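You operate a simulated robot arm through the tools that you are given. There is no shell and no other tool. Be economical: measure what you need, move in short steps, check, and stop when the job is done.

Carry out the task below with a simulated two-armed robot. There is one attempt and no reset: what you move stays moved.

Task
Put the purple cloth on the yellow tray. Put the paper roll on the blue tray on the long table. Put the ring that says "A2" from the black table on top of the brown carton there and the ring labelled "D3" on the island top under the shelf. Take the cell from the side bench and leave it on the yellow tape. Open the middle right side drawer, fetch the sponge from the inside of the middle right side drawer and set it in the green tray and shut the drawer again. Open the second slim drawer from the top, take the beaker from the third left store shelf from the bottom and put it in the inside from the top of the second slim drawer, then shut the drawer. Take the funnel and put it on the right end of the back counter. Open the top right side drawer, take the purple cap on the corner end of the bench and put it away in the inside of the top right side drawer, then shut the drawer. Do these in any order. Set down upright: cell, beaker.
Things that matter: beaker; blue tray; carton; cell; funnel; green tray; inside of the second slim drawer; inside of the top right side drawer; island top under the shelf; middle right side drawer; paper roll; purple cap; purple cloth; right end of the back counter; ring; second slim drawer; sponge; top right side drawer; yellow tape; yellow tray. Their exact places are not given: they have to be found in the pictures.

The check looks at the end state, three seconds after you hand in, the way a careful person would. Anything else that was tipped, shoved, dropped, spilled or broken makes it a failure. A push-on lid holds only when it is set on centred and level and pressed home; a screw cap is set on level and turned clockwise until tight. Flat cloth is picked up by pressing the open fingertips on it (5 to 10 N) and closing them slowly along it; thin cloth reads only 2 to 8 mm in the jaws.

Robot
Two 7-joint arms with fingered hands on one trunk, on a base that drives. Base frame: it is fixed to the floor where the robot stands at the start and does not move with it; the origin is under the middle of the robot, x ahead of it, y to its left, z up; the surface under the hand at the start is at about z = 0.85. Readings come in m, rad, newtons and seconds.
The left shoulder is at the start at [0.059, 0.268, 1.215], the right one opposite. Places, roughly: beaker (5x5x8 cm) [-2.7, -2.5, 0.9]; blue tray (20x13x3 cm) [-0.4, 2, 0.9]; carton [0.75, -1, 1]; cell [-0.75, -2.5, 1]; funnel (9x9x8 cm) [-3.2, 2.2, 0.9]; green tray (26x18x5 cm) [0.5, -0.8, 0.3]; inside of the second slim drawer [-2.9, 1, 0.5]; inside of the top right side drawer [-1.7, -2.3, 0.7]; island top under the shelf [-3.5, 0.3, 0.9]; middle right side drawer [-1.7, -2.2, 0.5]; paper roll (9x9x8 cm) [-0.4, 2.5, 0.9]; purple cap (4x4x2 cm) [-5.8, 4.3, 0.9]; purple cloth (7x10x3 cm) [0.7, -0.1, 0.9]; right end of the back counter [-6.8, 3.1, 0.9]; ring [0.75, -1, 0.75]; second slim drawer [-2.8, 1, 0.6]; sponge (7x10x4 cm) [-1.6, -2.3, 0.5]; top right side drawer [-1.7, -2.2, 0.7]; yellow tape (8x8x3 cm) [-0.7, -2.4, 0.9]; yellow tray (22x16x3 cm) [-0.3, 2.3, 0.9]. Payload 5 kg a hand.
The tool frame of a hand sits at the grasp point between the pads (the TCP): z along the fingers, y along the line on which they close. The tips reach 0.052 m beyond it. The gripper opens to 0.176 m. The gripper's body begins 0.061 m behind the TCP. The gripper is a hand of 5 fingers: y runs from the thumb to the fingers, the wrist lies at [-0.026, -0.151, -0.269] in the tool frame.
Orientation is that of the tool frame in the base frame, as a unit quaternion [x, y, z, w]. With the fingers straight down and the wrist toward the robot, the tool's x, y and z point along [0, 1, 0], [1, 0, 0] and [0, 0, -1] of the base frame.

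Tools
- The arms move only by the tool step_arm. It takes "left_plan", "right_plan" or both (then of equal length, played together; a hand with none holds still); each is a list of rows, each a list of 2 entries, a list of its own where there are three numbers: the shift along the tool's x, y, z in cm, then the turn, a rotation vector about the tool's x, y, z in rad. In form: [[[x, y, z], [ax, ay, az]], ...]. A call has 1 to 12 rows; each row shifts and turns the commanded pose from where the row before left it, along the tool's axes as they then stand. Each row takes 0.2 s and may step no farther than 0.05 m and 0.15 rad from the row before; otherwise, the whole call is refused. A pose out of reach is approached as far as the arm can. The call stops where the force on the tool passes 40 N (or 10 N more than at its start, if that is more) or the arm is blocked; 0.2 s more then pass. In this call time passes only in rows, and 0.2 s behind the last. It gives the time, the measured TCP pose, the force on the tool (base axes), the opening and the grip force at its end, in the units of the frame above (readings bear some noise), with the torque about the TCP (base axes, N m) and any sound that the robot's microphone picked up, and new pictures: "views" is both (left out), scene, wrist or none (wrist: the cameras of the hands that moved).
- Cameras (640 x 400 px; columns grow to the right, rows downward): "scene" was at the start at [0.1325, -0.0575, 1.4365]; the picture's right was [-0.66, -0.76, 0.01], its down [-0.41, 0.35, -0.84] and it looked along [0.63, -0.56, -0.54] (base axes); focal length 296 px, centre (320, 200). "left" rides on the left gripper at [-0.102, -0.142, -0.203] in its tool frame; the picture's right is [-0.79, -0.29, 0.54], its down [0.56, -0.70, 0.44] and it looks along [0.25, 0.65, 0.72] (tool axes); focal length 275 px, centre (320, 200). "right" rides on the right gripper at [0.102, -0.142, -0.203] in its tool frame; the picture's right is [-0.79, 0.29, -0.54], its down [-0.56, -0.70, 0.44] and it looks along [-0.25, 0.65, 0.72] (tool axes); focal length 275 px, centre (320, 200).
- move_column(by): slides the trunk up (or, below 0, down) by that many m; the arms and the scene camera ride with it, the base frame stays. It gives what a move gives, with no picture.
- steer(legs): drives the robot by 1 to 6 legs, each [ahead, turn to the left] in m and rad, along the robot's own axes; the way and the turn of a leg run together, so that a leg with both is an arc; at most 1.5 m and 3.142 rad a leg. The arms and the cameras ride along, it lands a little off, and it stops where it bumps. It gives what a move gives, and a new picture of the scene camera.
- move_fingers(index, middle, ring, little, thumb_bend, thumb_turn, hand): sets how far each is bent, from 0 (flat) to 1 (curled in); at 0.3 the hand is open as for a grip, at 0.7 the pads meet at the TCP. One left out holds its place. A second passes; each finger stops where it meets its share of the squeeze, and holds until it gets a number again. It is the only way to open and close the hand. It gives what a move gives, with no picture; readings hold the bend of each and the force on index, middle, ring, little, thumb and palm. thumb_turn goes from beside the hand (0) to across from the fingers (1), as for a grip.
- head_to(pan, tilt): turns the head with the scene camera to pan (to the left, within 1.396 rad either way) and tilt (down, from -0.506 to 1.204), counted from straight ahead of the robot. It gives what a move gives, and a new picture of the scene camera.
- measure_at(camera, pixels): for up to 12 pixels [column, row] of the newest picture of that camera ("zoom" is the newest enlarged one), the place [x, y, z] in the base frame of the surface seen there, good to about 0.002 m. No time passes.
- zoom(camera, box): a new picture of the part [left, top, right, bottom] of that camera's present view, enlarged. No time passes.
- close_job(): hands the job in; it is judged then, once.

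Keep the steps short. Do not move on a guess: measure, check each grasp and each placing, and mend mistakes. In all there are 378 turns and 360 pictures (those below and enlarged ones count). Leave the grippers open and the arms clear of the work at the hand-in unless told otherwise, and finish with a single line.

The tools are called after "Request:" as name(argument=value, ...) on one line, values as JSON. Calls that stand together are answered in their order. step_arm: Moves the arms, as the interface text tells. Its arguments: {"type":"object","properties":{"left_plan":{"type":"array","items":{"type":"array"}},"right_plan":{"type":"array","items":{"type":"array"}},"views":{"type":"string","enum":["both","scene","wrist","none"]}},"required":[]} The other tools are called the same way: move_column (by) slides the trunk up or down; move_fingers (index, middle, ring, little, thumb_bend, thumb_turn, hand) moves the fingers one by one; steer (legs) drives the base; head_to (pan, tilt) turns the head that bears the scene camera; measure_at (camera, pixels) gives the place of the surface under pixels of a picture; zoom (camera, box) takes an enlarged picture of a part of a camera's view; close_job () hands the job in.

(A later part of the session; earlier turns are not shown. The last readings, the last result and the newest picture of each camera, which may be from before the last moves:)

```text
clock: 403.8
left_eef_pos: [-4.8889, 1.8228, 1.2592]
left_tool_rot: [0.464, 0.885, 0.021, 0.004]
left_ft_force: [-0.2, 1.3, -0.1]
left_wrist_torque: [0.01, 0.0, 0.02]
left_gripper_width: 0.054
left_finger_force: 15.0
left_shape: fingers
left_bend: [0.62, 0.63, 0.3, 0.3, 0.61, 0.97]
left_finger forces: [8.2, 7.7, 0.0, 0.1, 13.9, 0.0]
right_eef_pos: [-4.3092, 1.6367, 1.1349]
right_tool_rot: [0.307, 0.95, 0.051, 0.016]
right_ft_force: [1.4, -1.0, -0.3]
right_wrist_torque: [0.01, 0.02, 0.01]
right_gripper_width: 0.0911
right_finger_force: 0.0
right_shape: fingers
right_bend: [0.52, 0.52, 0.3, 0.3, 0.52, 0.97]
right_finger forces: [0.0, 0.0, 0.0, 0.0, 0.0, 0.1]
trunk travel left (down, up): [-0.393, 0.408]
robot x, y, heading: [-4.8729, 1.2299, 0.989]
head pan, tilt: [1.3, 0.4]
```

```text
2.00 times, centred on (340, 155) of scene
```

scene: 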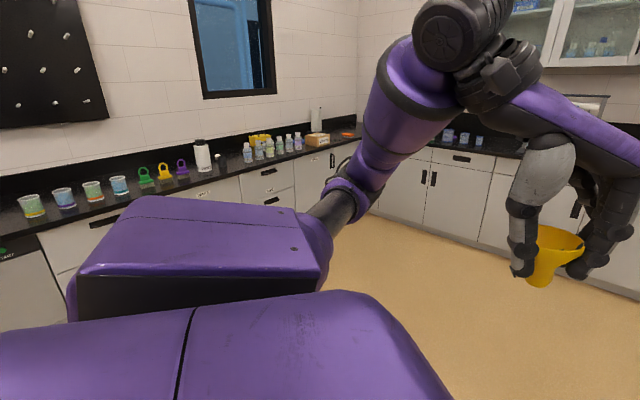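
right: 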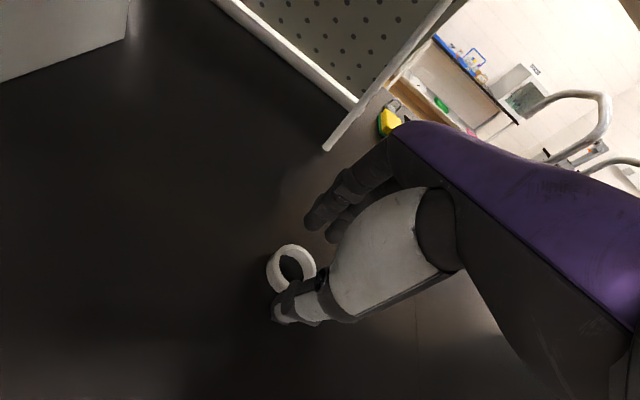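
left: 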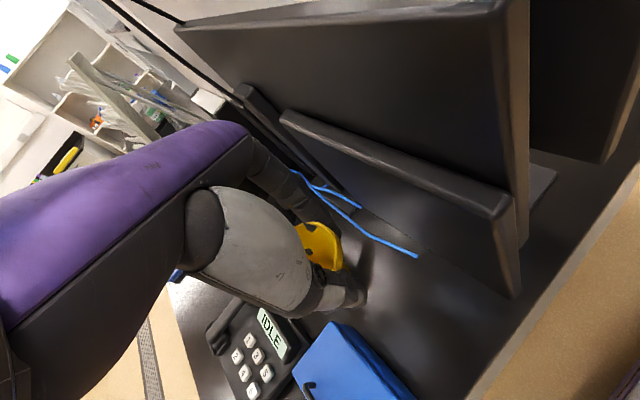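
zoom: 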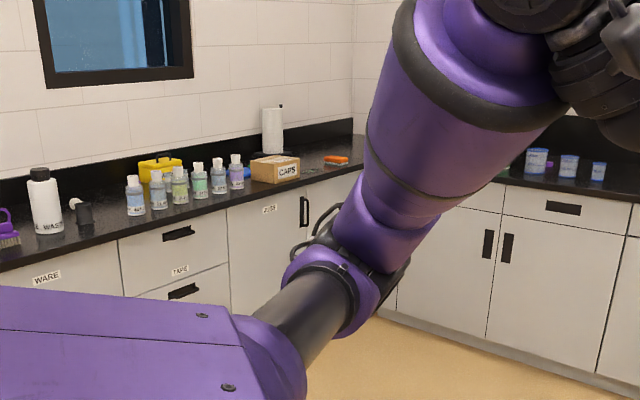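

I drive toward the back counter's right end.

Request:
steer(legs=[[0, 1.064], [1.2, 0], [0.7, 0], [0, 1.09]])

Request:
head_to(pan=-0.1, tilt=0.6)

```text
clock: 425.1
left_eef_pos: [-6.213, 2.5655, 1.2668]
left_tool_rot: [-0.565, 0.825, 0.016, -0.024]
left_ft_force: [-0.5, -0.4, -0.1]
left_wrist_torque: [0.02, -0.06, -0.01]
left_gripper_width: 0.0534
left_finger_force: 14.7
left_shape: fingers
left_bend: [0.62, 0.63, 0.3, 0.3, 0.61, 0.97]
left_finger forces: [7.9, 7.5, 0.1, 0.1, 13.2, 0.0]
right_eef_pos: [-6.388, 3.1509, 1.1432]
right_tool_rot: [-0.697, 0.715, 0.042, -0.043]
right_ft_force: [-1.0, 0.0, -0.3]
right_wrist_torque: [-0.03, -0.04, 0.0]
right_gripper_width: 0.091
right_finger_force: 0.1
right_shape: fingers
right_bend: [0.52, 0.52, 0.3, 0.3, 0.52, 0.97]
right_finger forces: [0.1, 0.0, 0.0, 0.1, 0.0, 0.0]
trunk travel left (down, up): [-0.393, 0.408]
robot x, y, heading: [-5.7511, 2.9268, -3.119]
head pan, tilt: [1.3, 0.4]
```

scene: 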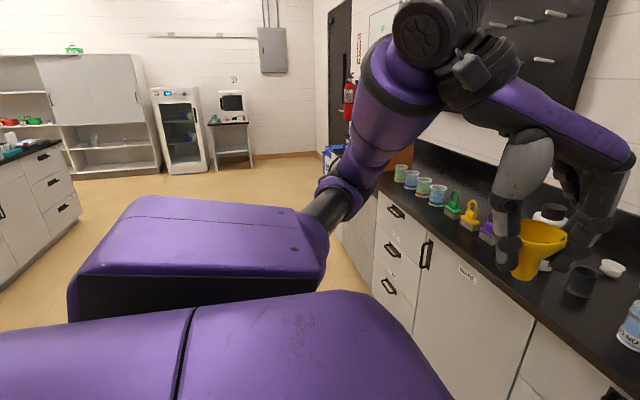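

```text
clock: 426.6
left_eef_pos: [-6.1961, 2.5647, 1.272]
left_tool_rot: [-0.565, 0.824, 0.02, -0.029]
left_ft_force: [0.8, -1.4, -0.9]
left_wrist_torque: [0.12, 0.08, -0.01]
left_gripper_width: 0.0532
left_finger_force: 15.4
left_shape: fingers
left_bend: [0.63, 0.63, 0.3, 0.3, 0.61, 0.97]
left_finger forces: [8.4, 8.0, 0.1, 0.0, 14.2, 0.0]
right_eef_pos: [-6.3731, 3.1505, 1.1543]
right_tool_rot: [-0.696, 0.714, 0.048, -0.047]
right_ft_force: [1.3, -1.4, -0.5]
right_wrist_torque: [0.1, 0.06, -0.03]
right_gripper_width: 0.0908
right_finger_force: 0.1
right_shape: fingers
right_bend: [0.52, 0.52, 0.3, 0.3, 0.52, 0.98]
right_finger forces: [0.0, 0.0, 0.0, 0.1, 0.1, 0.0]
trunk travel left (down, up): [-0.393, 0.408]
robot x, y, heading: [-5.7466, 2.9307, -3.118]
head pan, tilt: [-0.099, 0.6]
```

scene: 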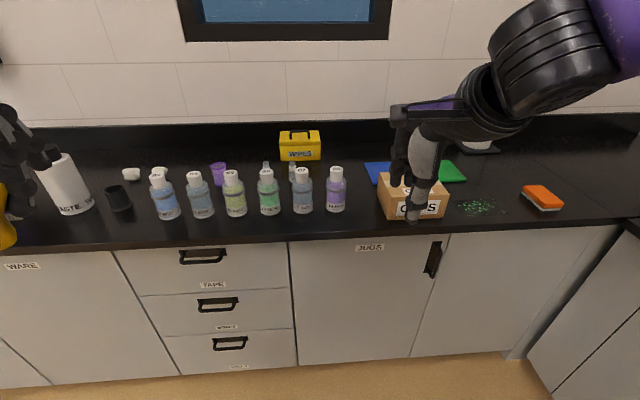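

I measure candidate free spots: (345,160), (355,215), (540,160), (450,150).

Request:
measure_at(camera="scene", pixels=[[350, 160], [345, 175], [360, 215], [560, 165], [590, 200], [510, 185], [300, 150], [335, 200], [390, 215], [378, 175], [480, 208], [630, 220]])

Request:
zoom(camera="scene", box=[260, 100, 640, 260])

```text
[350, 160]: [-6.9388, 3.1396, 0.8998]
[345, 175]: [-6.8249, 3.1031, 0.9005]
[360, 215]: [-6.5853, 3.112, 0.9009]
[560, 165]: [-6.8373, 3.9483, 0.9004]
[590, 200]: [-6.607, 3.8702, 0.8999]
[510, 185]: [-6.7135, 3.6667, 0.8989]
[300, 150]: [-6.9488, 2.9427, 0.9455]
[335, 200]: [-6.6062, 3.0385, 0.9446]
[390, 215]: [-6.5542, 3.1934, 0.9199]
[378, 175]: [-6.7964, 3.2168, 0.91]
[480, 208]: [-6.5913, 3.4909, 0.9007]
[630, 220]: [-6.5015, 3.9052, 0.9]
```

```text
1.68 times, centred on (450, 180) of scene
```

zoom: 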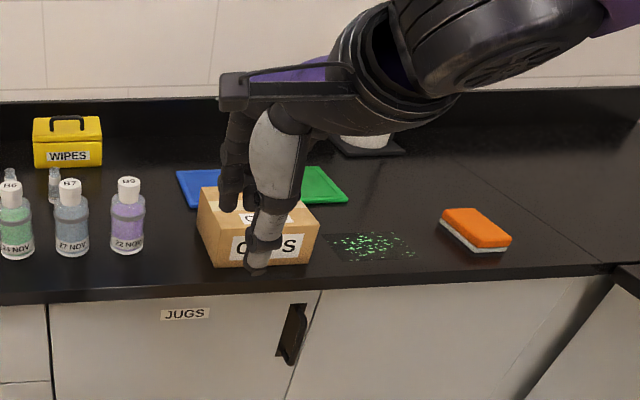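

The spot at (-6.83, 3.09) is exactly the region and free. For the left hand I need the robot at y≈3.33, so I back out diagonally and come forward again.

Request:
steer(legs=[[0, 0.6], [-0.7, 0], [0, -0.62], [0.5, 0], [0.42, 0]])

```text
clock: 443.0
left_eef_pos: [-6.5434, 2.9818, 1.2712]
left_tool_rot: [-0.555, 0.831, 0.02, -0.028]
left_ft_force: [-0.1, -0.1, -0.4]
left_wrist_torque: [-0.03, -0.07, -0.04]
left_gripper_width: 0.0529
left_finger_force: 14.1
left_shape: fingers
left_bend: [0.63, 0.63, 0.3, 0.3, 0.61, 0.97]
left_finger forces: [7.8, 7.4, 0.1, 0.0, 12.9, 0.0]
right_eef_pos: [-6.7047, 3.5718, 1.1515]
right_tool_rot: [-0.687, 0.723, 0.048, -0.047]
right_ft_force: [-0.3, 0.2, -0.7]
right_wrist_torque: [-0.05, -0.02, 0.01]
right_gripper_width: 0.0909
right_finger_force: 0.1
right_shape: fingers
right_bend: [0.52, 0.52, 0.3, 0.3, 0.52, 0.98]
right_finger forces: [0.0, 0.0, 0.0, 0.1, 0.0, 0.0]
trunk travel left (down, up): [-0.393, 0.408]
robot x, y, heading: [-6.0848, 3.331, 3.141]
head pan, tilt: [-0.099, 0.6]
```

scene: 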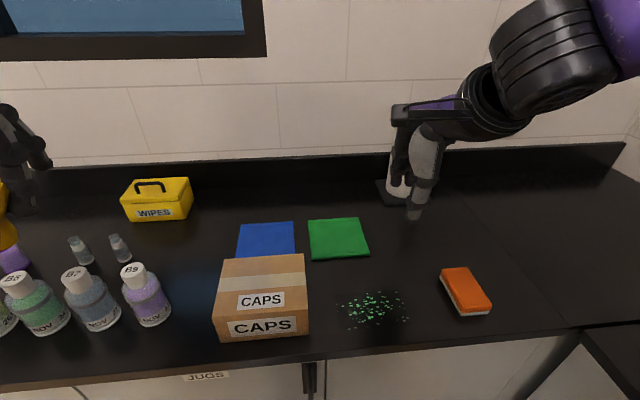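

I measure the free patch around (200,250) and its neighbours.

Request:
measure_at(camera="scene", pixels=[[200, 248], [238, 255], [165, 285], [125, 262], [185, 212], [220, 262], [195, 230], [145, 270], [120, 240]])

```text
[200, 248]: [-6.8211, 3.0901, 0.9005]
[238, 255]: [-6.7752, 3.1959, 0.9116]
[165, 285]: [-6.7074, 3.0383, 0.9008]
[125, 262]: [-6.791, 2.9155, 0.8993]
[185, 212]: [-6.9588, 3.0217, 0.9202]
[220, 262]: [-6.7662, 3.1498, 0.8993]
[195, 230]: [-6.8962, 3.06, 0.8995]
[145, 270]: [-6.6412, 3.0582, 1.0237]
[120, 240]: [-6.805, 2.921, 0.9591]
```

The free spot centre is (-6.83, 3.095). I move the funnel over it at height.

Request:
step_arm(left_plan=[[[0, 2, 0], [0.03, 0, 0]], [[0, 4, 0], [0.03, 0, 0]], [[0, 4.5, 0], [0, 0, 0]], [[0, 4.5, 0], [0, 0, 0]], [[0, 4.5, 0], [0, 0, 0]], [[0, 4.5, 0], [0, 0, 0]], [[0.3, 4.5, 0], [0, 0, 0]], [[0.3, 2.3, 2], [0, 0, 0]], [[0, 0, 4], [0, 0, 0]], [[0, 0, 4], [0, 0, 0]]], views="scene")

```text
clock: 445.2
left_eef_pos: [-6.8171, 3.091, 1.1829]
left_tool_rot: [-0.555, 0.831, 0.0, -0.018]
left_ft_force: [-1.1, -1.5, 0.6]
left_wrist_torque: [0.16, -0.16, -0.02]
left_gripper_width: 0.0525
left_finger_force: 14.1
left_shape: fingers
left_bend: [0.63, 0.63, 0.3, 0.3, 0.61, 0.97]
left_finger forces: [8.1, 7.7, 0.1, 0.0, 13.3, 0.1]
right_eef_pos: [-6.6903, 3.5711, 1.1597]
right_tool_rot: [-0.687, 0.723, 0.053, -0.051]
right_ft_force: [-2.0, -0.3, 0.3]
right_wrist_torque: [0.02, -0.16, 0.03]
right_gripper_width: 0.0907
right_finger_force: 0.1
right_shape: fingers
right_bend: [0.52, 0.52, 0.3, 0.3, 0.52, 0.98]
right_finger forces: [0.0, 0.0, 0.0, 0.0, 0.0, 0.1]
trunk travel left (down, up): [-0.393, 0.408]
robot x, y, heading: [-6.0837, 3.3308, 3.137]
head pan, tilt: [-0.099, 0.6]
```

scene: 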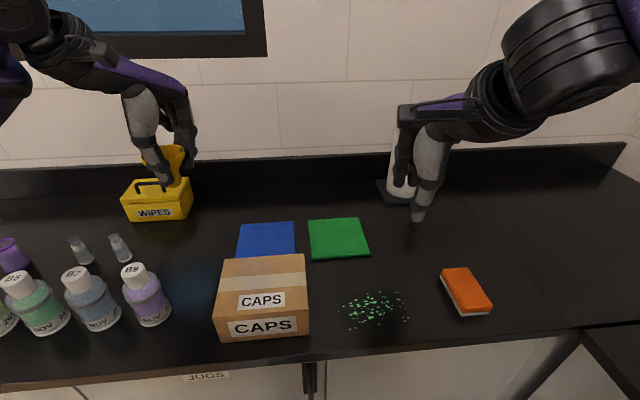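

I descend, slowing near the counter.

Request:
step_arm(left_plan=[[[0, 0.5, 3], [0, 0, 0]], [[0, 0, 4], [0, 0, 0]], [[0, 0, 4], [0, 0, 0]], [[0, 0, 4], [0, 0, 0]], [[0, 0, 2.5], [0, 0, 0]], [[0, 0, 1], [0, 0, 0]]])

```text
clock: 446.6
left_eef_pos: [-6.8246, 3.0902, 0.9999]
left_tool_rot: [-0.555, 0.831, 0.0, -0.018]
left_ft_force: [0.0, 0.3, 0.1]
left_wrist_torque: [0.0, -0.01, 0.01]
left_gripper_width: 0.0525
left_finger_force: 14.4
left_shape: fingers
left_bend: [0.63, 0.63, 0.3, 0.3, 0.61, 0.97]
left_finger forces: [7.8, 7.6, 0.1, 0.0, 13.1, 0.0]
right_eef_pos: [-6.6881, 3.5714, 1.1593]
right_tool_rot: [-0.687, 0.723, 0.053, -0.053]
right_ft_force: [0.0, 0.0, -0.2]
right_wrist_torque: [-0.01, 0.03, -0.01]
right_gripper_width: 0.0909
right_finger_force: 0.0
right_shape: fingers
right_bend: [0.52, 0.52, 0.3, 0.3, 0.52, 0.98]
right_finger forces: [0.1, 0.0, 0.1, 0.0, 0.0, 0.0]
trunk travel left (down, up): [-0.393, 0.408]
robot x, y, heading: [-6.0837, 3.3279, 3.138]
head pan, tilt: [-0.099, 0.6]
```

scene: 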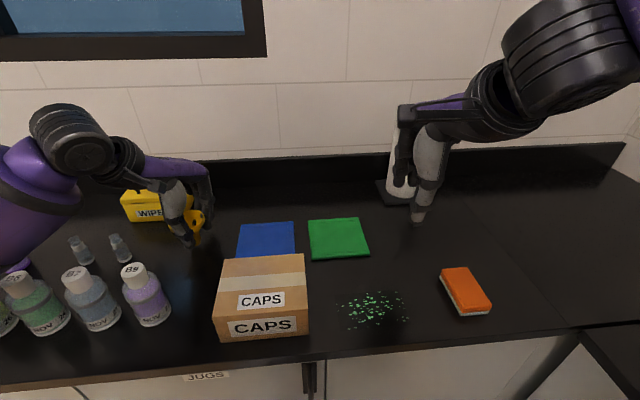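
left: 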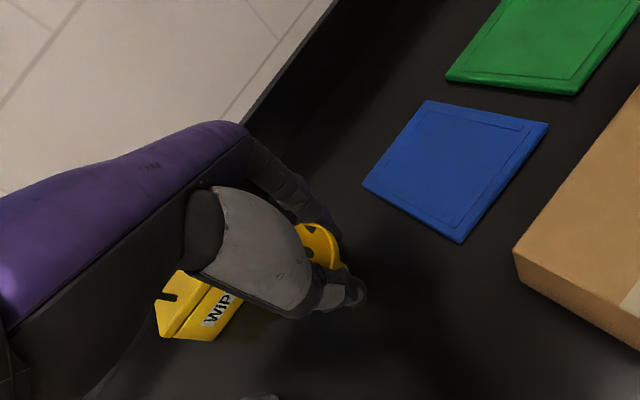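

No contact yet. I lower in small steps until the funnel's foot touches.

Request:
step_arm(left_plan=[[[0, 0, 0.5], [0, 0, 0]], [[0, 0, 0.4], [0, 0, 0]], [[0, 0, 0.3], [0, 0, 0]]], views="none")

```text
clock: 447.4
left_eef_pos: [-6.8262, 3.09, 0.9874]
left_tool_rot: [-0.556, 0.831, 0.0, -0.017]
left_ft_force: [0.4, -0.5, -0.9]
left_wrist_torque: [-0.01, -0.03, -0.03]
left_gripper_width: 0.0525
left_finger_force: 14.2
left_shape: fingers
left_bend: [0.63, 0.63, 0.3, 0.3, 0.61, 0.97]
left_finger forces: [7.9, 7.6, 0.1, 0.0, 13.1, 0.0]
right_eef_pos: [-6.6895, 3.5719, 1.1586]
right_tool_rot: [-0.687, 0.723, 0.052, -0.053]
right_ft_force: [0.6, 0.6, 0.2]
right_wrist_torque: [-0.04, 0.0, 0.0]
right_gripper_width: 0.0909
right_finger_force: 0.1
right_shape: fingers
right_bend: [0.52, 0.52, 0.3, 0.3, 0.52, 0.98]
right_finger forces: [0.0, 0.0, 0.0, 0.0, 0.0, 0.1]
trunk travel left (down, up): [-0.393, 0.408]
robot x, y, heading: [-6.0842, 3.3345, 3.14]
head pan, tilt: [-0.099, 0.6]
```

Request:
step_arm(left_plan=[[[0, 0, 0.3], [0, 0, 0]], [[0, 0, 0.3], [0, 0, 0]], [[0, 0, 0.3], [0, 0, 0]]], views="none")

```text
clock: 448.2
left_eef_pos: [-6.8273, 3.0896, 0.9768]
left_tool_rot: [-0.556, 0.831, -0.002, -0.017]
left_ft_force: [1.3, 0.4, 5.0]
left_wrist_torque: [-0.02, -0.05, -0.01]
left_gripper_width: 0.0466
left_finger_force: 11.2
left_shape: fingers
left_bend: [0.64, 0.64, 0.3, 0.3, 0.62, 0.97]
left_finger forces: [5.3, 4.9, 0.1, 0.1, 11.7, 0.1]
right_eef_pos: [-6.689, 3.5714, 1.1588]
right_tool_rot: [-0.687, 0.723, 0.052, -0.051]
right_ft_force: [-0.5, -0.4, -0.1]
right_wrist_torque: [-0.01, -0.04, 0.03]
right_gripper_width: 0.0908
right_finger_force: 0.0
right_shape: fingers
right_bend: [0.52, 0.52, 0.3, 0.3, 0.52, 0.98]
right_finger forces: [0.0, 0.0, 0.0, 0.0, 0.1, 0.0]
trunk travel left (down, up): [-0.393, 0.408]
robot x, y, heading: [-6.0825, 3.3295, 3.136]
head pan, tilt: [-0.099, 0.6]
```

Contact (5 N). I release and rise.

Request:
move_fingers(hand="left", index=0.44, middle=0.44, thumb_bend=0.44)

Request:
step_arm(left_plan=[[[0, 0, -2], [0, 0, 0]], [[0, 0, -4], [0, 0, 0]], [[0, 0, -4], [0, 0, 0]], [[0, 0, -4], [0, 0, 0]], [[0, 0, -4], [0, 0, 0]], [[0, 0, -4], [0, 0, 0]], [[0, 0, -4], [0, 0, 0]]], views="scene")

```text
clock: 449.2
left_eef_pos: [-6.827, 3.0901, 0.9773]
left_tool_rot: [-0.556, 0.831, -0.001, -0.017]
left_ft_force: [0.4, -0.7, -0.2]
left_wrist_torque: [-0.02, -0.02, 0.0]
left_gripper_width: 0.1258
left_finger_force: 0.1
left_shape: fingers
left_bend: [0.44, 0.44, 0.3, 0.3, 0.44, 0.97]
left_finger forces: [0.1, 0.1, 0.1, 0.0, 0.0, 0.0]
right_eef_pos: [-6.6906, 3.5716, 1.1598]
right_tool_rot: [-0.687, 0.723, 0.053, -0.052]
right_ft_force: [0.2, 0.1, -0.2]
right_wrist_torque: [-0.01, 0.0, 0.03]
right_gripper_width: 0.0909
right_finger_force: 0.0
right_shape: fingers
right_bend: [0.52, 0.52, 0.3, 0.3, 0.52, 0.98]
right_finger forces: [0.0, 0.1, 0.0, 0.0, 0.0, 0.1]
trunk travel left (down, up): [-0.393, 0.408]
robot x, y, heading: [-6.0863, 3.333, 3.135]
head pan, tilt: [-0.099, 0.6]
```

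```text
clock: 450.8
left_eef_pos: [-6.8206, 3.0949, 1.2378]
left_tool_rot: [-0.555, 0.832, -0.002, -0.018]
left_ft_force: [0.8, 1.9, -1.2]
left_wrist_torque: [-0.19, 0.13, 0.06]
left_gripper_width: 0.1256
left_finger_force: 0.0
left_shape: fingers
left_bend: [0.44, 0.44, 0.3, 0.3, 0.44, 0.97]
left_finger forces: [0.0, 0.1, 0.1, 0.1, 0.0, 0.1]
right_eef_pos: [-6.6878, 3.5728, 1.1591]
right_tool_rot: [-0.687, 0.723, 0.053, -0.052]
right_ft_force: [1.3, 1.1, 0.7]
right_wrist_torque: [-0.1, 0.14, -0.02]
right_gripper_width: 0.0906
right_finger_force: 0.0
right_shape: fingers
right_bend: [0.52, 0.52, 0.3, 0.3, 0.52, 0.98]
right_finger forces: [0.0, 0.0, 0.1, 0.0, 0.0, 0.0]
trunk travel left (down, up): [-0.393, 0.408]
robot x, y, heading: [-6.0865, 3.3326, 3.137]
head pan, tilt: [-0.099, 0.6]
```

scene: 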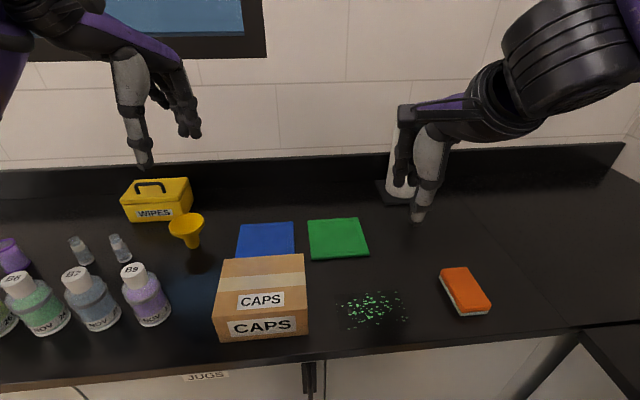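

The funnel stands upright in place. Next is the purple cap on the bench around the corner. I retract the left hand, raise the trunk, back up and turn to face the bench.

Request:
step_arm(left_plan=[[[0, -3, 0], [0, 0, 0]], [[0, -4, 0], [0, 0, 0]], [[0, -4, 0], [0, 0, 0]], [[0, -4, 0], [0, 0, -0.1]], [[0, -4, 0], [0, 0, -0.1]], [[0, 0, 0], [0, 0, -0.1]]], views="none")

Request:
move_column(by=0.15)

Request:
steer(legs=[[-0.15, 0], [0, -1.57]])

Request:
head_to(pan=-0.2, tilt=0.7)

```text
clock: 452.2
left_eef_pos: [-6.642, 3.0273, 1.2345]
left_tool_rot: [-0.673, 0.739, 0.001, -0.017]
left_ft_force: [-1.2, 1.2, -0.4]
left_wrist_torque: [-0.12, -0.04, -0.01]
left_gripper_width: 0.1257
left_finger_force: 0.0
left_shape: fingers
left_bend: [0.44, 0.44, 0.3, 0.3, 0.44, 0.97]
left_finger forces: [0.0, 0.0, 0.0, 0.0, 0.1, 0.0]
right_eef_pos: [-6.6906, 3.5734, 1.1576]
right_tool_rot: [-0.687, 0.723, 0.051, -0.052]
right_ft_force: [-1.0, -0.1, 0.1]
right_wrist_torque: [-0.1, -0.05, 0.04]
right_gripper_width: 0.0909
right_finger_force: 0.0
right_shape: fingers
right_bend: [0.52, 0.52, 0.3, 0.3, 0.52, 0.98]
right_finger forces: [0.0, 0.0, 0.1, 0.0, 0.0, 0.0]
trunk travel left (down, up): [-0.393, 0.408]
robot x, y, heading: [-6.0832, 3.3336, 3.137]
head pan, tilt: [-0.099, 0.6]
```

```text
clock: 453.9
left_eef_pos: [-6.6416, 3.0255, 1.3833]
left_tool_rot: [-0.673, 0.739, 0.001, -0.017]
left_ft_force: [1.8, -0.6, -0.1]
left_wrist_torque: [-0.02, -0.02, 0.01]
left_gripper_width: 0.1258
left_finger_force: 0.0
left_shape: fingers
left_bend: [0.44, 0.44, 0.3, 0.3, 0.44, 0.97]
left_finger forces: [0.0, 0.1, 0.0, 0.1, 0.0, 0.1]
right_eef_pos: [-6.6891, 3.5717, 1.3096]
right_tool_rot: [-0.688, 0.722, 0.052, -0.052]
right_ft_force: [0.5, -0.1, -0.6]
right_wrist_torque: [-0.02, -0.03, 0.04]
right_gripper_width: 0.0909
right_finger_force: 0.1
right_shape: fingers
right_bend: [0.52, 0.52, 0.3, 0.3, 0.52, 0.98]
right_finger forces: [0.0, 0.0, 0.1, 0.0, 0.0, 0.0]
trunk travel left (down, up): [-0.543, 0.258]
robot x, y, heading: [-6.0846, 3.3286, 3.138]
head pan, tilt: [-0.099, 0.6]
```

```text
clock: 461.4
left_eef_pos: [-6.2583, 3.878, 1.3844]
left_tool_rot: [0.028, 0.999, 0.013, -0.012]
left_ft_force: [-0.3, -0.2, -0.2]
left_wrist_torque: [0.04, 0.0, 0.0]
left_gripper_width: 0.1258
left_finger_force: 0.1
left_shape: fingers
left_bend: [0.44, 0.44, 0.3, 0.3, 0.44, 0.97]
left_finger forces: [0.0, 0.0, 0.1, 0.1, 0.0, 0.0]
right_eef_pos: [-5.7133, 3.9458, 1.3081]
right_tool_rot: [0.007, 0.997, 0.074, -0.002]
right_ft_force: [-0.4, 0.4, 0.9]
right_wrist_torque: [0.0, -0.01, 0.01]
right_gripper_width: 0.0909
right_finger_force: 0.2
right_shape: fingers
right_bend: [0.52, 0.52, 0.3, 0.3, 0.52, 0.98]
right_finger forces: [0.0, 0.1, 0.0, 0.0, 0.0, 0.1]
trunk travel left (down, up): [-0.543, 0.258]
robot x, y, heading: [-5.9438, 3.3313, 1.602]
head pan, tilt: [-0.099, 0.6]
```

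scene: 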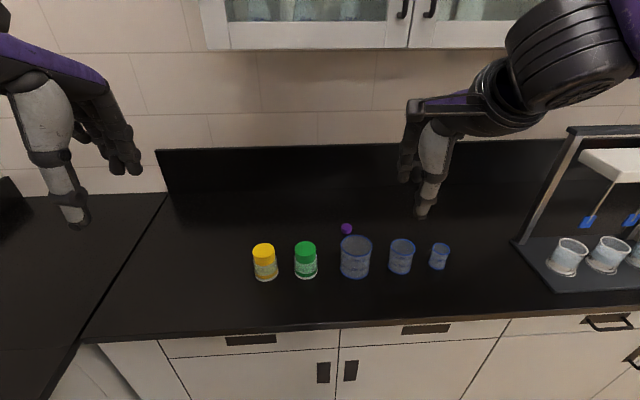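

```text
clock: 462.0
left_eef_pos: [-6.2533, 3.8604, 1.3922]
left_tool_rot: [0.028, 0.999, 0.02, -0.014]
left_ft_force: [3.4, -1.3, 1.3]
left_wrist_torque: [0.1, 0.47, 0.08]
left_gripper_width: 0.126
left_finger_force: 0.1
left_shape: fingers
left_bend: [0.44, 0.44, 0.3, 0.3, 0.44, 0.98]
left_finger forces: [0.0, 0.0, 0.1, 0.1, 0.0, 0.0]
right_eef_pos: [-5.7089, 3.9274, 1.3167]
right_tool_rot: [0.008, 0.997, 0.081, -0.003]
right_ft_force: [2.7, -0.8, -0.9]
right_wrist_torque: [0.12, 0.4, 0.12]
right_gripper_width: 0.091
right_finger_force: 0.0
right_shape: fingers
right_bend: [0.52, 0.52, 0.3, 0.3, 0.52, 0.98]
right_finger forces: [0.0, 0.0, 0.1, 0.1, 0.0, 0.1]
trunk travel left (down, up): [-0.543, 0.258]
robot x, y, heading: [-5.9488, 3.3347, 1.602]
head pan, tilt: [-0.201, 0.7]
```

scene: 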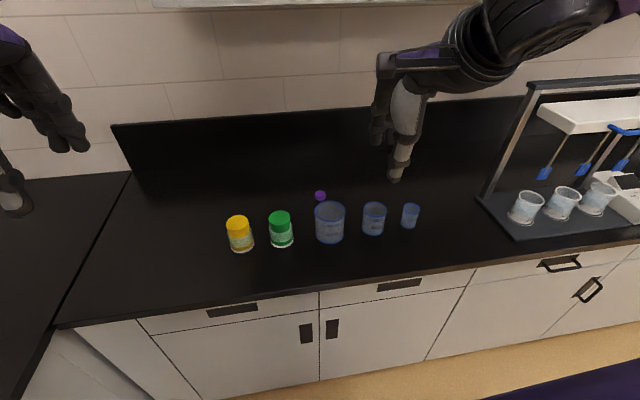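

The purple cap is at (320,195), behind the row of jars and beakers. I measure.

Request:
measure_at(camera="scene", pixels=[[320, 194], [316, 195], [324, 195], [320, 200], [329, 205], [280, 212], [373, 205], [410, 207], [330, 238], [280, 245], [250, 120], [300, 285]])

Request:
zoom(camera="scene", box=[220, 160, 440, 270])

```text
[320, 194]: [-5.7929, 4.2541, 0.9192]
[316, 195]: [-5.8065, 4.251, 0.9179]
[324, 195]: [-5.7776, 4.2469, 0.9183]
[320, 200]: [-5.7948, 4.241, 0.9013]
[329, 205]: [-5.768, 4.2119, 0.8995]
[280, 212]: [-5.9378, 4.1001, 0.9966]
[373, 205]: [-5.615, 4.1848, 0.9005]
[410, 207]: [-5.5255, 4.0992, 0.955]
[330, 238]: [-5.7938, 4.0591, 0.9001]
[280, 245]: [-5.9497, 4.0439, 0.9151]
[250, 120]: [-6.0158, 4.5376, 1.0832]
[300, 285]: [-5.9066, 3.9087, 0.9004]
```

```text
2.91 times, centred on (330, 215) of scene
```

zoom: 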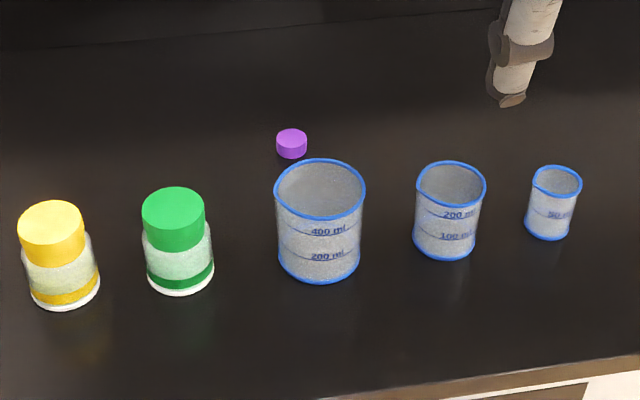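

The cap is at (-5.792, 4.255), about 3 cm wide, with a beaker right in front of it. I'll grip it across x with the hand yawed about 1.3 rad. First I drive 0.15 m closer, then yaw the hand at height.

Request:
steer(legs=[[0.15, 0]])

Request:
step_arm(right_plan=[[[0, 0, 0], [0.08, 0, -0.05]], [[0, 0, 0], [0.08, 0, -0.12]], [[0, 0, 0], [0, 0, -0.13]], [[0, 0, 0], [0, 0, -0.13]], [[0, 0, 0], [0, 0, -0.13]], [[0, 0, 0], [0, 0, -0.13]], [[0, 0, 0], [0, 0, -0.13]], [[0, 0, 0], [0, 0, -0.13]], [[0, 0, 0], [0, 0, -0.13]], [[0, 0, 0], [0, 0, -0.13]]], views="wrist")

```text
clock: 463.6
left_eef_pos: [-6.2643, 4.0083, 1.3929]
left_tool_rot: [0.028, 0.999, 0.02, -0.011]
left_ft_force: [1.6, -0.3, -1.1]
left_wrist_torque: [-0.07, 0.11, -0.05]
left_gripper_width: 0.1262
left_finger_force: 0.1
left_shape: fingers
left_bend: [0.44, 0.44, 0.3, 0.3, 0.44, 0.98]
left_finger forces: [0.1, 0.0, 0.1, 0.0, 0.0, 0.1]
right_eef_pos: [-5.7186, 4.0769, 1.317]
right_tool_rot: [0.006, 0.997, 0.08, -0.001]
right_ft_force: [-2.0, -0.4, 0.5]
right_wrist_torque: [-0.03, -0.14, -0.04]
right_gripper_width: 0.0907
right_finger_force: 0.0
right_shape: fingers
right_bend: [0.52, 0.52, 0.3, 0.3, 0.52, 0.98]
right_finger forces: [0.1, 0.1, 0.0, 0.0, 0.1, 0.0]
trunk travel left (down, up): [-0.543, 0.258]
robot x, y, heading: [-5.9527, 3.4805, 1.601]
head pan, tilt: [-0.201, 0.7]
```

scene: 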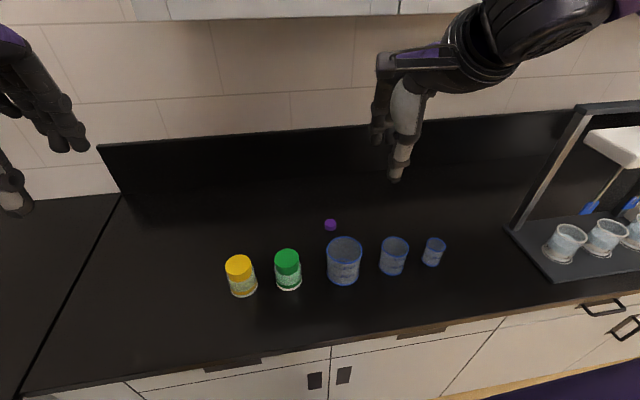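

```text
clock: 465.9
left_eef_pos: [-6.2575, 3.9911, 1.3999]
left_tool_rot: [0.031, 0.999, 0.029, -0.007]
left_ft_force: [1.9, -0.7, -0.1]
left_wrist_torque: [0.01, 0.08, 0.0]
left_gripper_width: 0.1262
left_finger_force: 0.0
left_shape: fingers
left_bend: [0.44, 0.44, 0.3, 0.3, 0.44, 0.97]
left_finger forces: [0.0, 0.0, 0.1, 0.1, 0.0, 0.0]
right_eef_pos: [-5.7166, 4.0584, 1.3239]
right_tool_rot: [-0.565, 0.825, 0.005, 0.007]
right_ft_force: [0.4, 0.4, -0.8]
right_wrist_torque: [0.01, 0.05, 0.02]
right_gripper_width: 0.0908
right_finger_force: 0.0
right_shape: fingers
right_bend: [0.52, 0.52, 0.3, 0.3, 0.52, 0.97]
right_finger forces: [0.0, 0.0, 0.0, 0.0, 0.0, 0.0]
trunk travel left (down, up): [-0.543, 0.258]
robot x, y, heading: [-5.9543, 3.4776, 1.604]
head pan, tilt: [-0.201, 0.7]
```

right: 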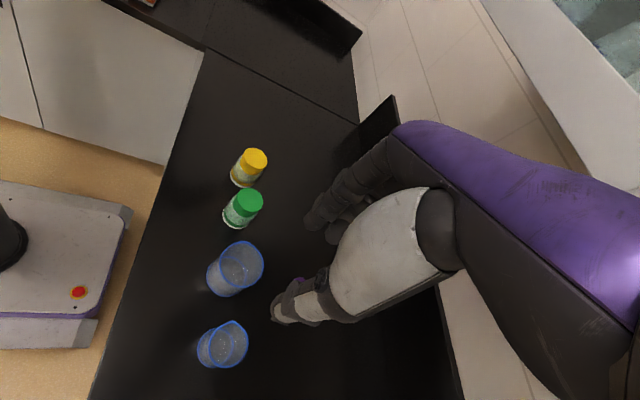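

I move over the cap and lower to z≈1.10.

Request:
step_arm(right_plan=[[[-2, 2, 0], [0, 0, 0]], [[-3.4, 3, 0], [0, 0, 0]], [[-3.4, 3, 0], [0, 0, 0]], [[-3.4, 3, 0], [0, 0, 0]], [[-3.4, 3, 0], [0, 0, 0]], [[0, 0, 4], [0, 0, 0]], [[0, 0, 4.5], [0, 0, 0]], [[0, 0, 4.5], [0, 0, 0]], [[0, 0, 4.5], [0, 0, 0]], [[0, 0, 4.5], [0, 0, 0]]])

```text
clock: 466.7
left_eef_pos: [-6.2518, 3.9692, 1.4103]
left_tool_rot: [0.037, 0.998, 0.04, -0.001]
left_ft_force: [-0.3, -4.4, 2.4]
left_wrist_torque: [0.45, 0.14, 0.09]
left_gripper_width: 0.1264
left_finger_force: 0.0
left_shape: fingers
left_bend: [0.44, 0.44, 0.3, 0.3, 0.44, 0.97]
left_finger forces: [0.1, 0.1, 0.1, 0.0, 0.1, 0.0]
right_eef_pos: [-5.7611, 4.1491, 1.3395]
right_tool_rot: [-0.565, 0.825, 0.011, 0.01]
right_ft_force: [3.1, -1.3, 3.8]
right_wrist_torque: [0.28, 0.22, -0.1]
right_gripper_width: 0.0913
right_finger_force: 0.0
right_shape: fingers
right_bend: [0.52, 0.52, 0.3, 0.3, 0.52, 0.97]
right_finger forces: [0.1, 0.0, 0.0, 0.0, 0.0, 0.1]
trunk travel left (down, up): [-0.543, 0.258]
robot x, y, heading: [-5.9498, 3.4814, 1.598]
head pan, tilt: [-0.201, 0.7]
stopped in row 4 (right hand): the force on the tool passed its limit at 199 N (the readings are from after the stop); the commanded pose is now the measured one
```

scene: 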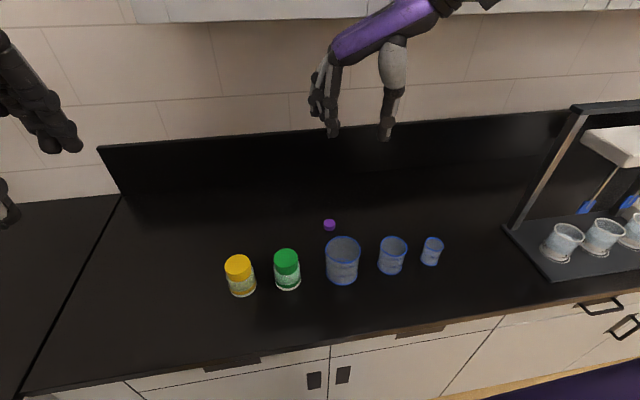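
right: 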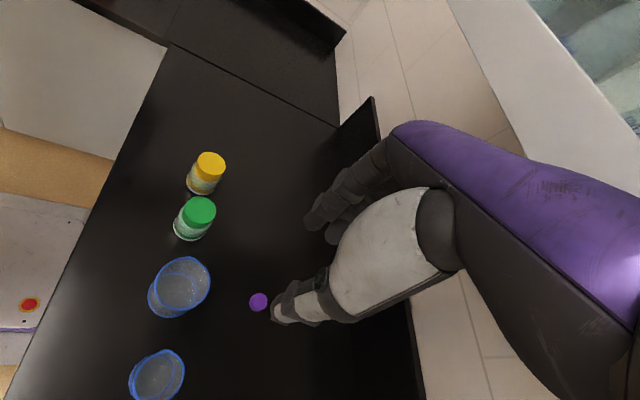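

The wrist ran into the overhead cabinet. I retreat, lower the trunk so the wrist passes beneath it, and measure the cabinet's bottom edge.

Request:
measure_at(camera="scene", pixels=[[250, 15], [300, 10], [350, 60], [560, 5]])

Request:
step_arm(right_plan=[[[2, -1, 0], [0, 0, 0]], [[3, -2, 0], [0, 0, 0]], [[3, -2, 0], [0, 0, 0]], [[2, -2, 0], [0, 0, 0]]], views="none")

Request:
move_column(by=-0.2)

```text
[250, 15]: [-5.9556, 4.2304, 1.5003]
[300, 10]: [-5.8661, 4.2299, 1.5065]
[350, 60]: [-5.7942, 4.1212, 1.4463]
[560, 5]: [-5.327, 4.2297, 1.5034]
```

```text
clock: 467.7
left_eef_pos: [-6.2528, 3.9725, 1.4085]
left_tool_rot: [0.036, 0.999, 0.039, -0.002]
left_ft_force: [0.9, -2.2, 1.7]
left_wrist_torque: [0.33, 0.1, 0.07]
left_gripper_width: 0.1264
left_finger_force: 0.1
left_shape: fingers
left_bend: [0.44, 0.44, 0.3, 0.3, 0.44, 0.97]
left_finger forces: [0.1, 0.0, 0.0, 0.1, 0.1, 0.1]
right_eef_pos: [-5.7333, 4.0322, 1.3327]
right_tool_rot: [-0.566, 0.824, 0.008, 0.01]
right_ft_force: [0.8, -1.6, 1.1]
right_wrist_torque: [0.28, 0.08, -0.02]
right_gripper_width: 0.091
right_finger_force: 0.0
right_shape: fingers
right_bend: [0.52, 0.52, 0.3, 0.3, 0.52, 0.98]
right_finger forces: [0.1, 0.0, 0.1, 0.0, 0.0, 0.0]
trunk travel left (down, up): [-0.543, 0.258]
robot x, y, heading: [-5.9506, 3.4797, 1.605]
head pan, tilt: [-0.201, 0.7]
```

```text
clock: 469.9
left_eef_pos: [-6.2583, 3.9728, 1.206]
left_tool_rot: [0.03, 0.999, 0.035, -0.007]
left_ft_force: [0.6, -1.1, 0.7]
left_wrist_torque: [0.06, 0.06, -0.01]
left_gripper_width: 0.1262
left_finger_force: 0.0
left_shape: fingers
left_bend: [0.44, 0.44, 0.3, 0.3, 0.44, 0.98]
left_finger forces: [0.1, 0.0, 0.1, 0.0, 0.0, 0.0]
right_eef_pos: [-5.7342, 4.0334, 1.1325]
right_tool_rot: [-0.566, 0.825, 0.007, 0.01]
right_ft_force: [-0.5, -0.6, 0.1]
right_wrist_torque: [0.09, 0.05, 0.0]
right_gripper_width: 0.0913
right_finger_force: 0.0
right_shape: fingers
right_bend: [0.52, 0.52, 0.3, 0.3, 0.52, 0.98]
right_finger forces: [0.1, 0.1, 0.0, 0.1, 0.1, 0.0]
trunk travel left (down, up): [-0.343, 0.458]
robot x, y, heading: [-5.9523, 3.4773, 1.605]
head pan, tilt: [-0.201, 0.7]
```

The cabinet's underside is at about 1.50; the wrist is now at 1.40. I move over the cap again at z≈1.09.

Request:
step_arm(right_plan=[[[-2, 1.4, 0], [0, 0, 0]], [[-3.4, 2.4, 0.5], [0, 0, 0]], [[-3.4, 2.4, 1], [0, 0, 0]], [[-3.4, 2.4, 1], [0, 0, 0]], [[-3.4, 2.4, 1], [0, 0, 0]], [[-3, 2.4, 1], [0, 0, 0]]], views="wrist")

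```text
clock: 471.3
left_eef_pos: [-6.2593, 3.9756, 1.204]
left_tool_rot: [0.03, 0.999, 0.033, -0.008]
left_ft_force: [-1.8, 1.4, -1.5]
left_wrist_torque: [-0.13, -0.08, -0.03]
left_gripper_width: 0.1262
left_finger_force: 0.0
left_shape: fingers
left_bend: [0.44, 0.44, 0.3, 0.3, 0.44, 0.98]
left_finger forces: [0.0, 0.0, 0.0, 0.1, 0.0, 0.1]
right_eef_pos: [-5.7936, 4.2571, 1.0915]
right_tool_rot: [-0.565, 0.825, 0.006, 0.008]
right_ft_force: [-0.5, 1.7, -1.8]
right_wrist_torque: [-0.16, -0.02, 0.02]
right_gripper_width: 0.0911
right_finger_force: 0.1
right_shape: fingers
right_bend: [0.52, 0.52, 0.3, 0.3, 0.52, 0.98]
right_finger forces: [0.0, 0.0, 0.0, 0.0, 0.0, 0.1]
trunk travel left (down, up): [-0.343, 0.458]
robot x, y, heading: [-5.9523, 3.4825, 1.603]
head pan, tilt: [-0.201, 0.7]
```

right: 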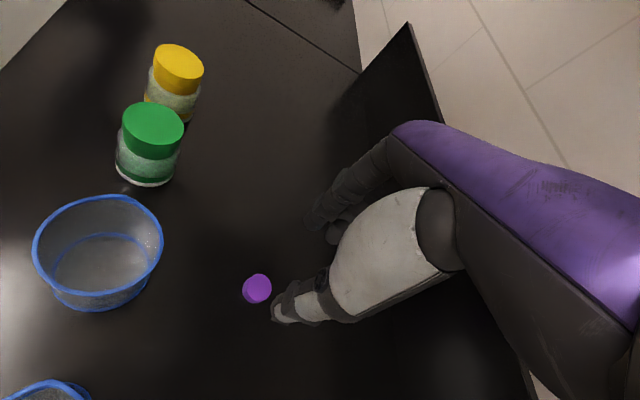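

I measure the cap and fingertips from here.

Request:
measure_at(camera="right", pixels=[[257, 286], [248, 292], [266, 288], [283, 310], [315, 215]])

Request:
step_arm(right_plan=[[[-0.3, 0, 3], [0, 0, 0]], [[-0.3, 0, 3], [0, 0, 0]], [[0, 0, 3], [0, 0, 0]], [[0, 0, 1.5], [0, 0, 0]]], views="wrist")

Request:
zoom(camera="right", box=[200, 170, 420, 350])

```text
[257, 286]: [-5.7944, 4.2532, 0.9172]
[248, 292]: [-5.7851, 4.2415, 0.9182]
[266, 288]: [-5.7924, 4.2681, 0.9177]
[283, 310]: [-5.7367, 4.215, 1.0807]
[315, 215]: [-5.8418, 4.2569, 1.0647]
```

```text
clock: 472.3
left_eef_pos: [-6.2582, 3.9725, 1.2057]
left_tool_rot: [0.031, 0.999, 0.035, -0.008]
left_ft_force: [0.2, -0.7, -0.3]
left_wrist_torque: [0.07, 0.03, -0.01]
left_gripper_width: 0.1263
left_finger_force: 0.1
left_shape: fingers
left_bend: [0.44, 0.44, 0.3, 0.3, 0.44, 0.98]
left_finger forces: [0.0, 0.1, 0.0, 0.0, 0.0, 0.0]
right_eef_pos: [-5.7891, 4.2632, 0.9898]
right_tool_rot: [-0.566, 0.824, 0.007, 0.009]
right_ft_force: [0.0, -0.2, 0.6]
right_wrist_torque: [0.05, -0.03, 0.0]
right_gripper_width: 0.091
right_finger_force: 0.1
right_shape: fingers
right_bend: [0.52, 0.52, 0.3, 0.3, 0.52, 0.98]
right_finger forces: [0.0, 0.1, 0.1, 0.0, 0.0, 0.1]
trunk travel left (down, up): [-0.343, 0.458]
robot x, y, heading: [-5.9543, 3.4812, 1.602]
head pan, tilt: [-0.201, 0.7]
```

right: 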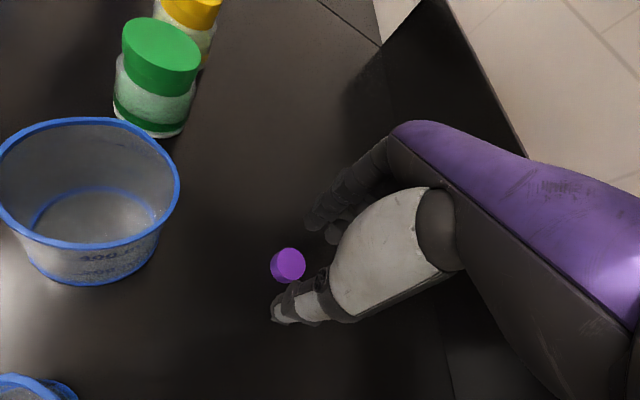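

```text
2.22 times, centred on (310, 260) of right
```

zoom: 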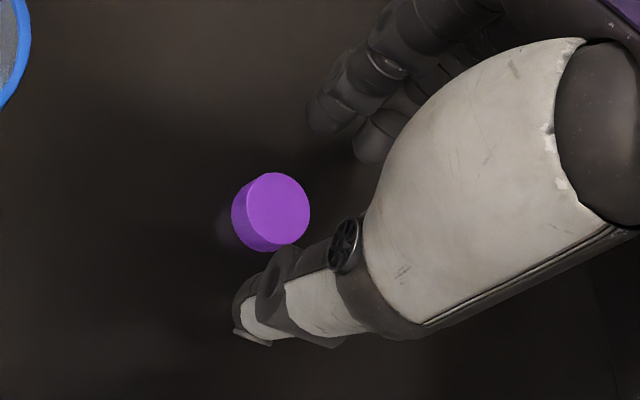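

The cap sits between thumb and fingers. I add a slight tilt, lower to z≈0.965 and close.

Request:
step_arm(right_plan=[[[0, 0.2, 0.8], [-0.03, 0, 0]], [[0, 0, 0.8], [-0.02, 0, 0]], [[0, 0, 0.5], [0, 0, 0]], [[0, 0, 0.3], [0, 0, 0]]], views="none")

Request:
move_fingers(hand="right", index=0.63, middle=0.63, thumb_bend=0.63)

Request:
zoom(camera="right", box=[200, 170, 420, 350])

```text
clock: 473.3
left_eef_pos: [-6.2583, 3.9743, 1.2061]
left_tool_rot: [0.03, 0.999, 0.034, -0.008]
left_ft_force: [0.2, -0.7, 0.4]
left_wrist_torque: [0.0, 0.01, -0.02]
left_gripper_width: 0.1262
left_finger_force: 0.0
left_shape: fingers
left_bend: [0.44, 0.44, 0.3, 0.3, 0.44, 0.98]
left_finger forces: [0.0, 0.0, 0.1, 0.0, 0.1, 0.0]
right_eef_pos: [-5.7908, 4.2657, 0.9631]
right_tool_rot: [-0.566, 0.824, 0.028, -0.005]
right_ft_force: [0.1, 0.3, 0.5]
right_wrist_torque: [0.02, 0.0, -0.02]
right_gripper_width: 0.0908
right_finger_force: 0.1
right_shape: fingers
right_bend: [0.52, 0.52, 0.3, 0.3, 0.52, 0.98]
right_finger forces: [0.0, 0.0, 0.0, 0.1, 0.0, 0.0]
trunk travel left (down, up): [-0.343, 0.458]
robot x, y, heading: [-5.952, 3.4794, 1.602]
head pan, tilt: [-0.201, 0.7]
```

```text
clock: 474.3
left_eef_pos: [-6.2576, 3.9739, 1.2053]
left_tool_rot: [0.03, 0.999, 0.035, -0.008]
left_ft_force: [0.0, 0.1, 0.4]
left_wrist_torque: [0.03, 0.0, -0.04]
left_gripper_width: 0.1265
left_finger_force: 0.1
left_shape: fingers
left_bend: [0.44, 0.44, 0.3, 0.3, 0.44, 0.98]
left_finger forces: [0.1, 0.1, 0.1, 0.0, 0.0, 0.1]
right_eef_pos: [-5.7909, 4.2657, 0.9625]
right_tool_rot: [-0.566, 0.824, 0.027, -0.005]
right_ft_force: [-0.3, 0.0, 0.2]
right_wrist_torque: [0.03, 0.01, -0.02]
right_gripper_width: 0.0461
right_finger_force: 1.3
right_shape: fingers
right_bend: [0.62, 0.63, 0.3, 0.3, 0.62, 0.98]
right_finger forces: [1.4, 0.0, 0.1, 0.1, 1.4, 0.0]
trunk travel left (down, up): [-0.343, 0.458]
robot x, y, heading: [-5.9562, 3.4814, 1.606]
head pan, tilt: [-0.201, 0.7]
```

```text
2.22 times, centred on (310, 260) of right
```

zoom: 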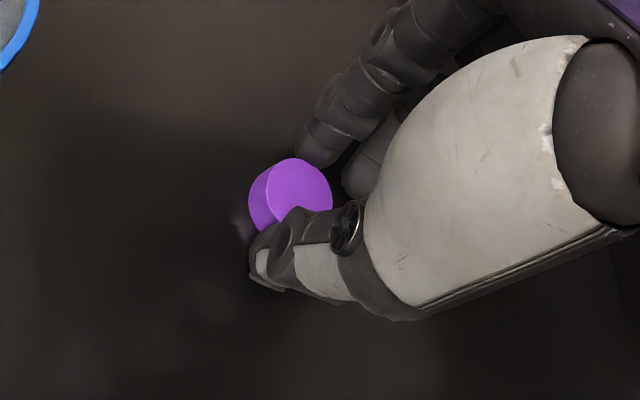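

Only the index and thumb touch. I open slightly, shift 0.5 cm and close again.

Request:
move_fingers(hand="right", index=0.57, middle=0.57, thumb_bend=0.57)

Request:
step_arm(right_plan=[[[0.6, 0, 0], [0, 0, 0]], [[0.2, 0, 0.2], [0, 0, 0]]], views="none")

Request:
move_fingers(hand="right", index=0.68, middle=0.68, thumb_bend=0.66)

```text
clock: 475.3
left_eef_pos: [-6.2585, 3.9748, 1.2048]
left_tool_rot: [0.031, 0.999, 0.034, -0.007]
left_ft_force: [0.6, 1.0, 0.1]
left_wrist_torque: [0.0, -0.02, 0.02]
left_gripper_width: 0.1265
left_finger_force: 0.0
left_shape: fingers
left_bend: [0.44, 0.44, 0.3, 0.3, 0.44, 0.98]
left_finger forces: [0.1, 0.1, 0.1, 0.0, 0.0, 0.0]
right_eef_pos: [-5.7903, 4.266, 0.9626]
right_tool_rot: [-0.566, 0.824, 0.028, -0.005]
right_ft_force: [-0.3, 0.5, -0.7]
right_wrist_torque: [0.02, -0.03, 0.0]
right_gripper_width: 0.0727
right_finger_force: 0.0
right_shape: fingers
right_bend: [0.56, 0.56, 0.3, 0.3, 0.56, 0.98]
right_finger forces: [0.1, 0.0, 0.0, 0.1, 0.0, 0.1]
trunk travel left (down, up): [-0.343, 0.458]
robot x, y, heading: [-5.9549, 3.4747, 1.601]
head pan, tilt: [-0.201, 0.7]
```

```text
clock: 475.9
left_eef_pos: [-6.2574, 3.9728, 1.2061]
left_tool_rot: [0.03, 0.999, 0.034, -0.008]
left_ft_force: [0.4, -0.2, -0.6]
left_wrist_torque: [0.0, -0.02, 0.02]
left_gripper_width: 0.1261
left_finger_force: 0.1
left_shape: fingers
left_bend: [0.44, 0.44, 0.3, 0.3, 0.44, 0.98]
left_finger forces: [0.0, 0.0, 0.0, 0.0, 0.1, 0.0]
right_eef_pos: [-5.7933, 4.2605, 0.9611]
right_tool_rot: [-0.566, 0.824, 0.029, -0.005]
right_ft_force: [0.5, 0.5, 6.3]
right_wrist_torque: [-0.13, -0.35, 0.06]
right_gripper_width: 0.0734
right_finger_force: 3.3
right_shape: fingers
right_bend: [0.56, 0.56, 0.3, 0.3, 0.56, 0.98]
right_finger forces: [0.1, 0.0, 0.0, 0.0, 6.5, 0.0]
trunk travel left (down, up): [-0.343, 0.458]
robot x, y, heading: [-5.9501, 3.4777, 1.597]
head pan, tilt: [-0.201, 0.7]
```

```text
clock: 476.9
left_eef_pos: [-6.2585, 3.9743, 1.2053]
left_tool_rot: [0.03, 0.999, 0.035, -0.008]
left_ft_force: [-0.1, 0.4, 0.1]
left_wrist_torque: [0.03, 0.0, 0.0]
left_gripper_width: 0.1261
left_finger_force: 0.1
left_shape: fingers
left_bend: [0.44, 0.44, 0.3, 0.3, 0.44, 0.98]
left_finger forces: [0.1, 0.0, 0.0, 0.0, 0.1, 0.0]
right_eef_pos: [-5.7934, 4.2601, 0.9612]
right_tool_rot: [-0.566, 0.824, 0.027, -0.005]
right_ft_force: [-0.3, -0.2, 2.2]
right_wrist_torque: [-0.01, 0.0, -0.03]
right_gripper_width: 0.0408
right_finger_force: 6.5
right_shape: fingers
right_bend: [0.64, 0.67, 0.3, 0.3, 0.63, 0.97]
right_finger forces: [5.9, 1.2, 0.0, 0.0, 6.6, 0.0]
trunk travel left (down, up): [-0.343, 0.458]
robot x, y, heading: [-5.9506, 3.4807, 1.605]
head pan, tilt: [-0.201, 0.7]
```

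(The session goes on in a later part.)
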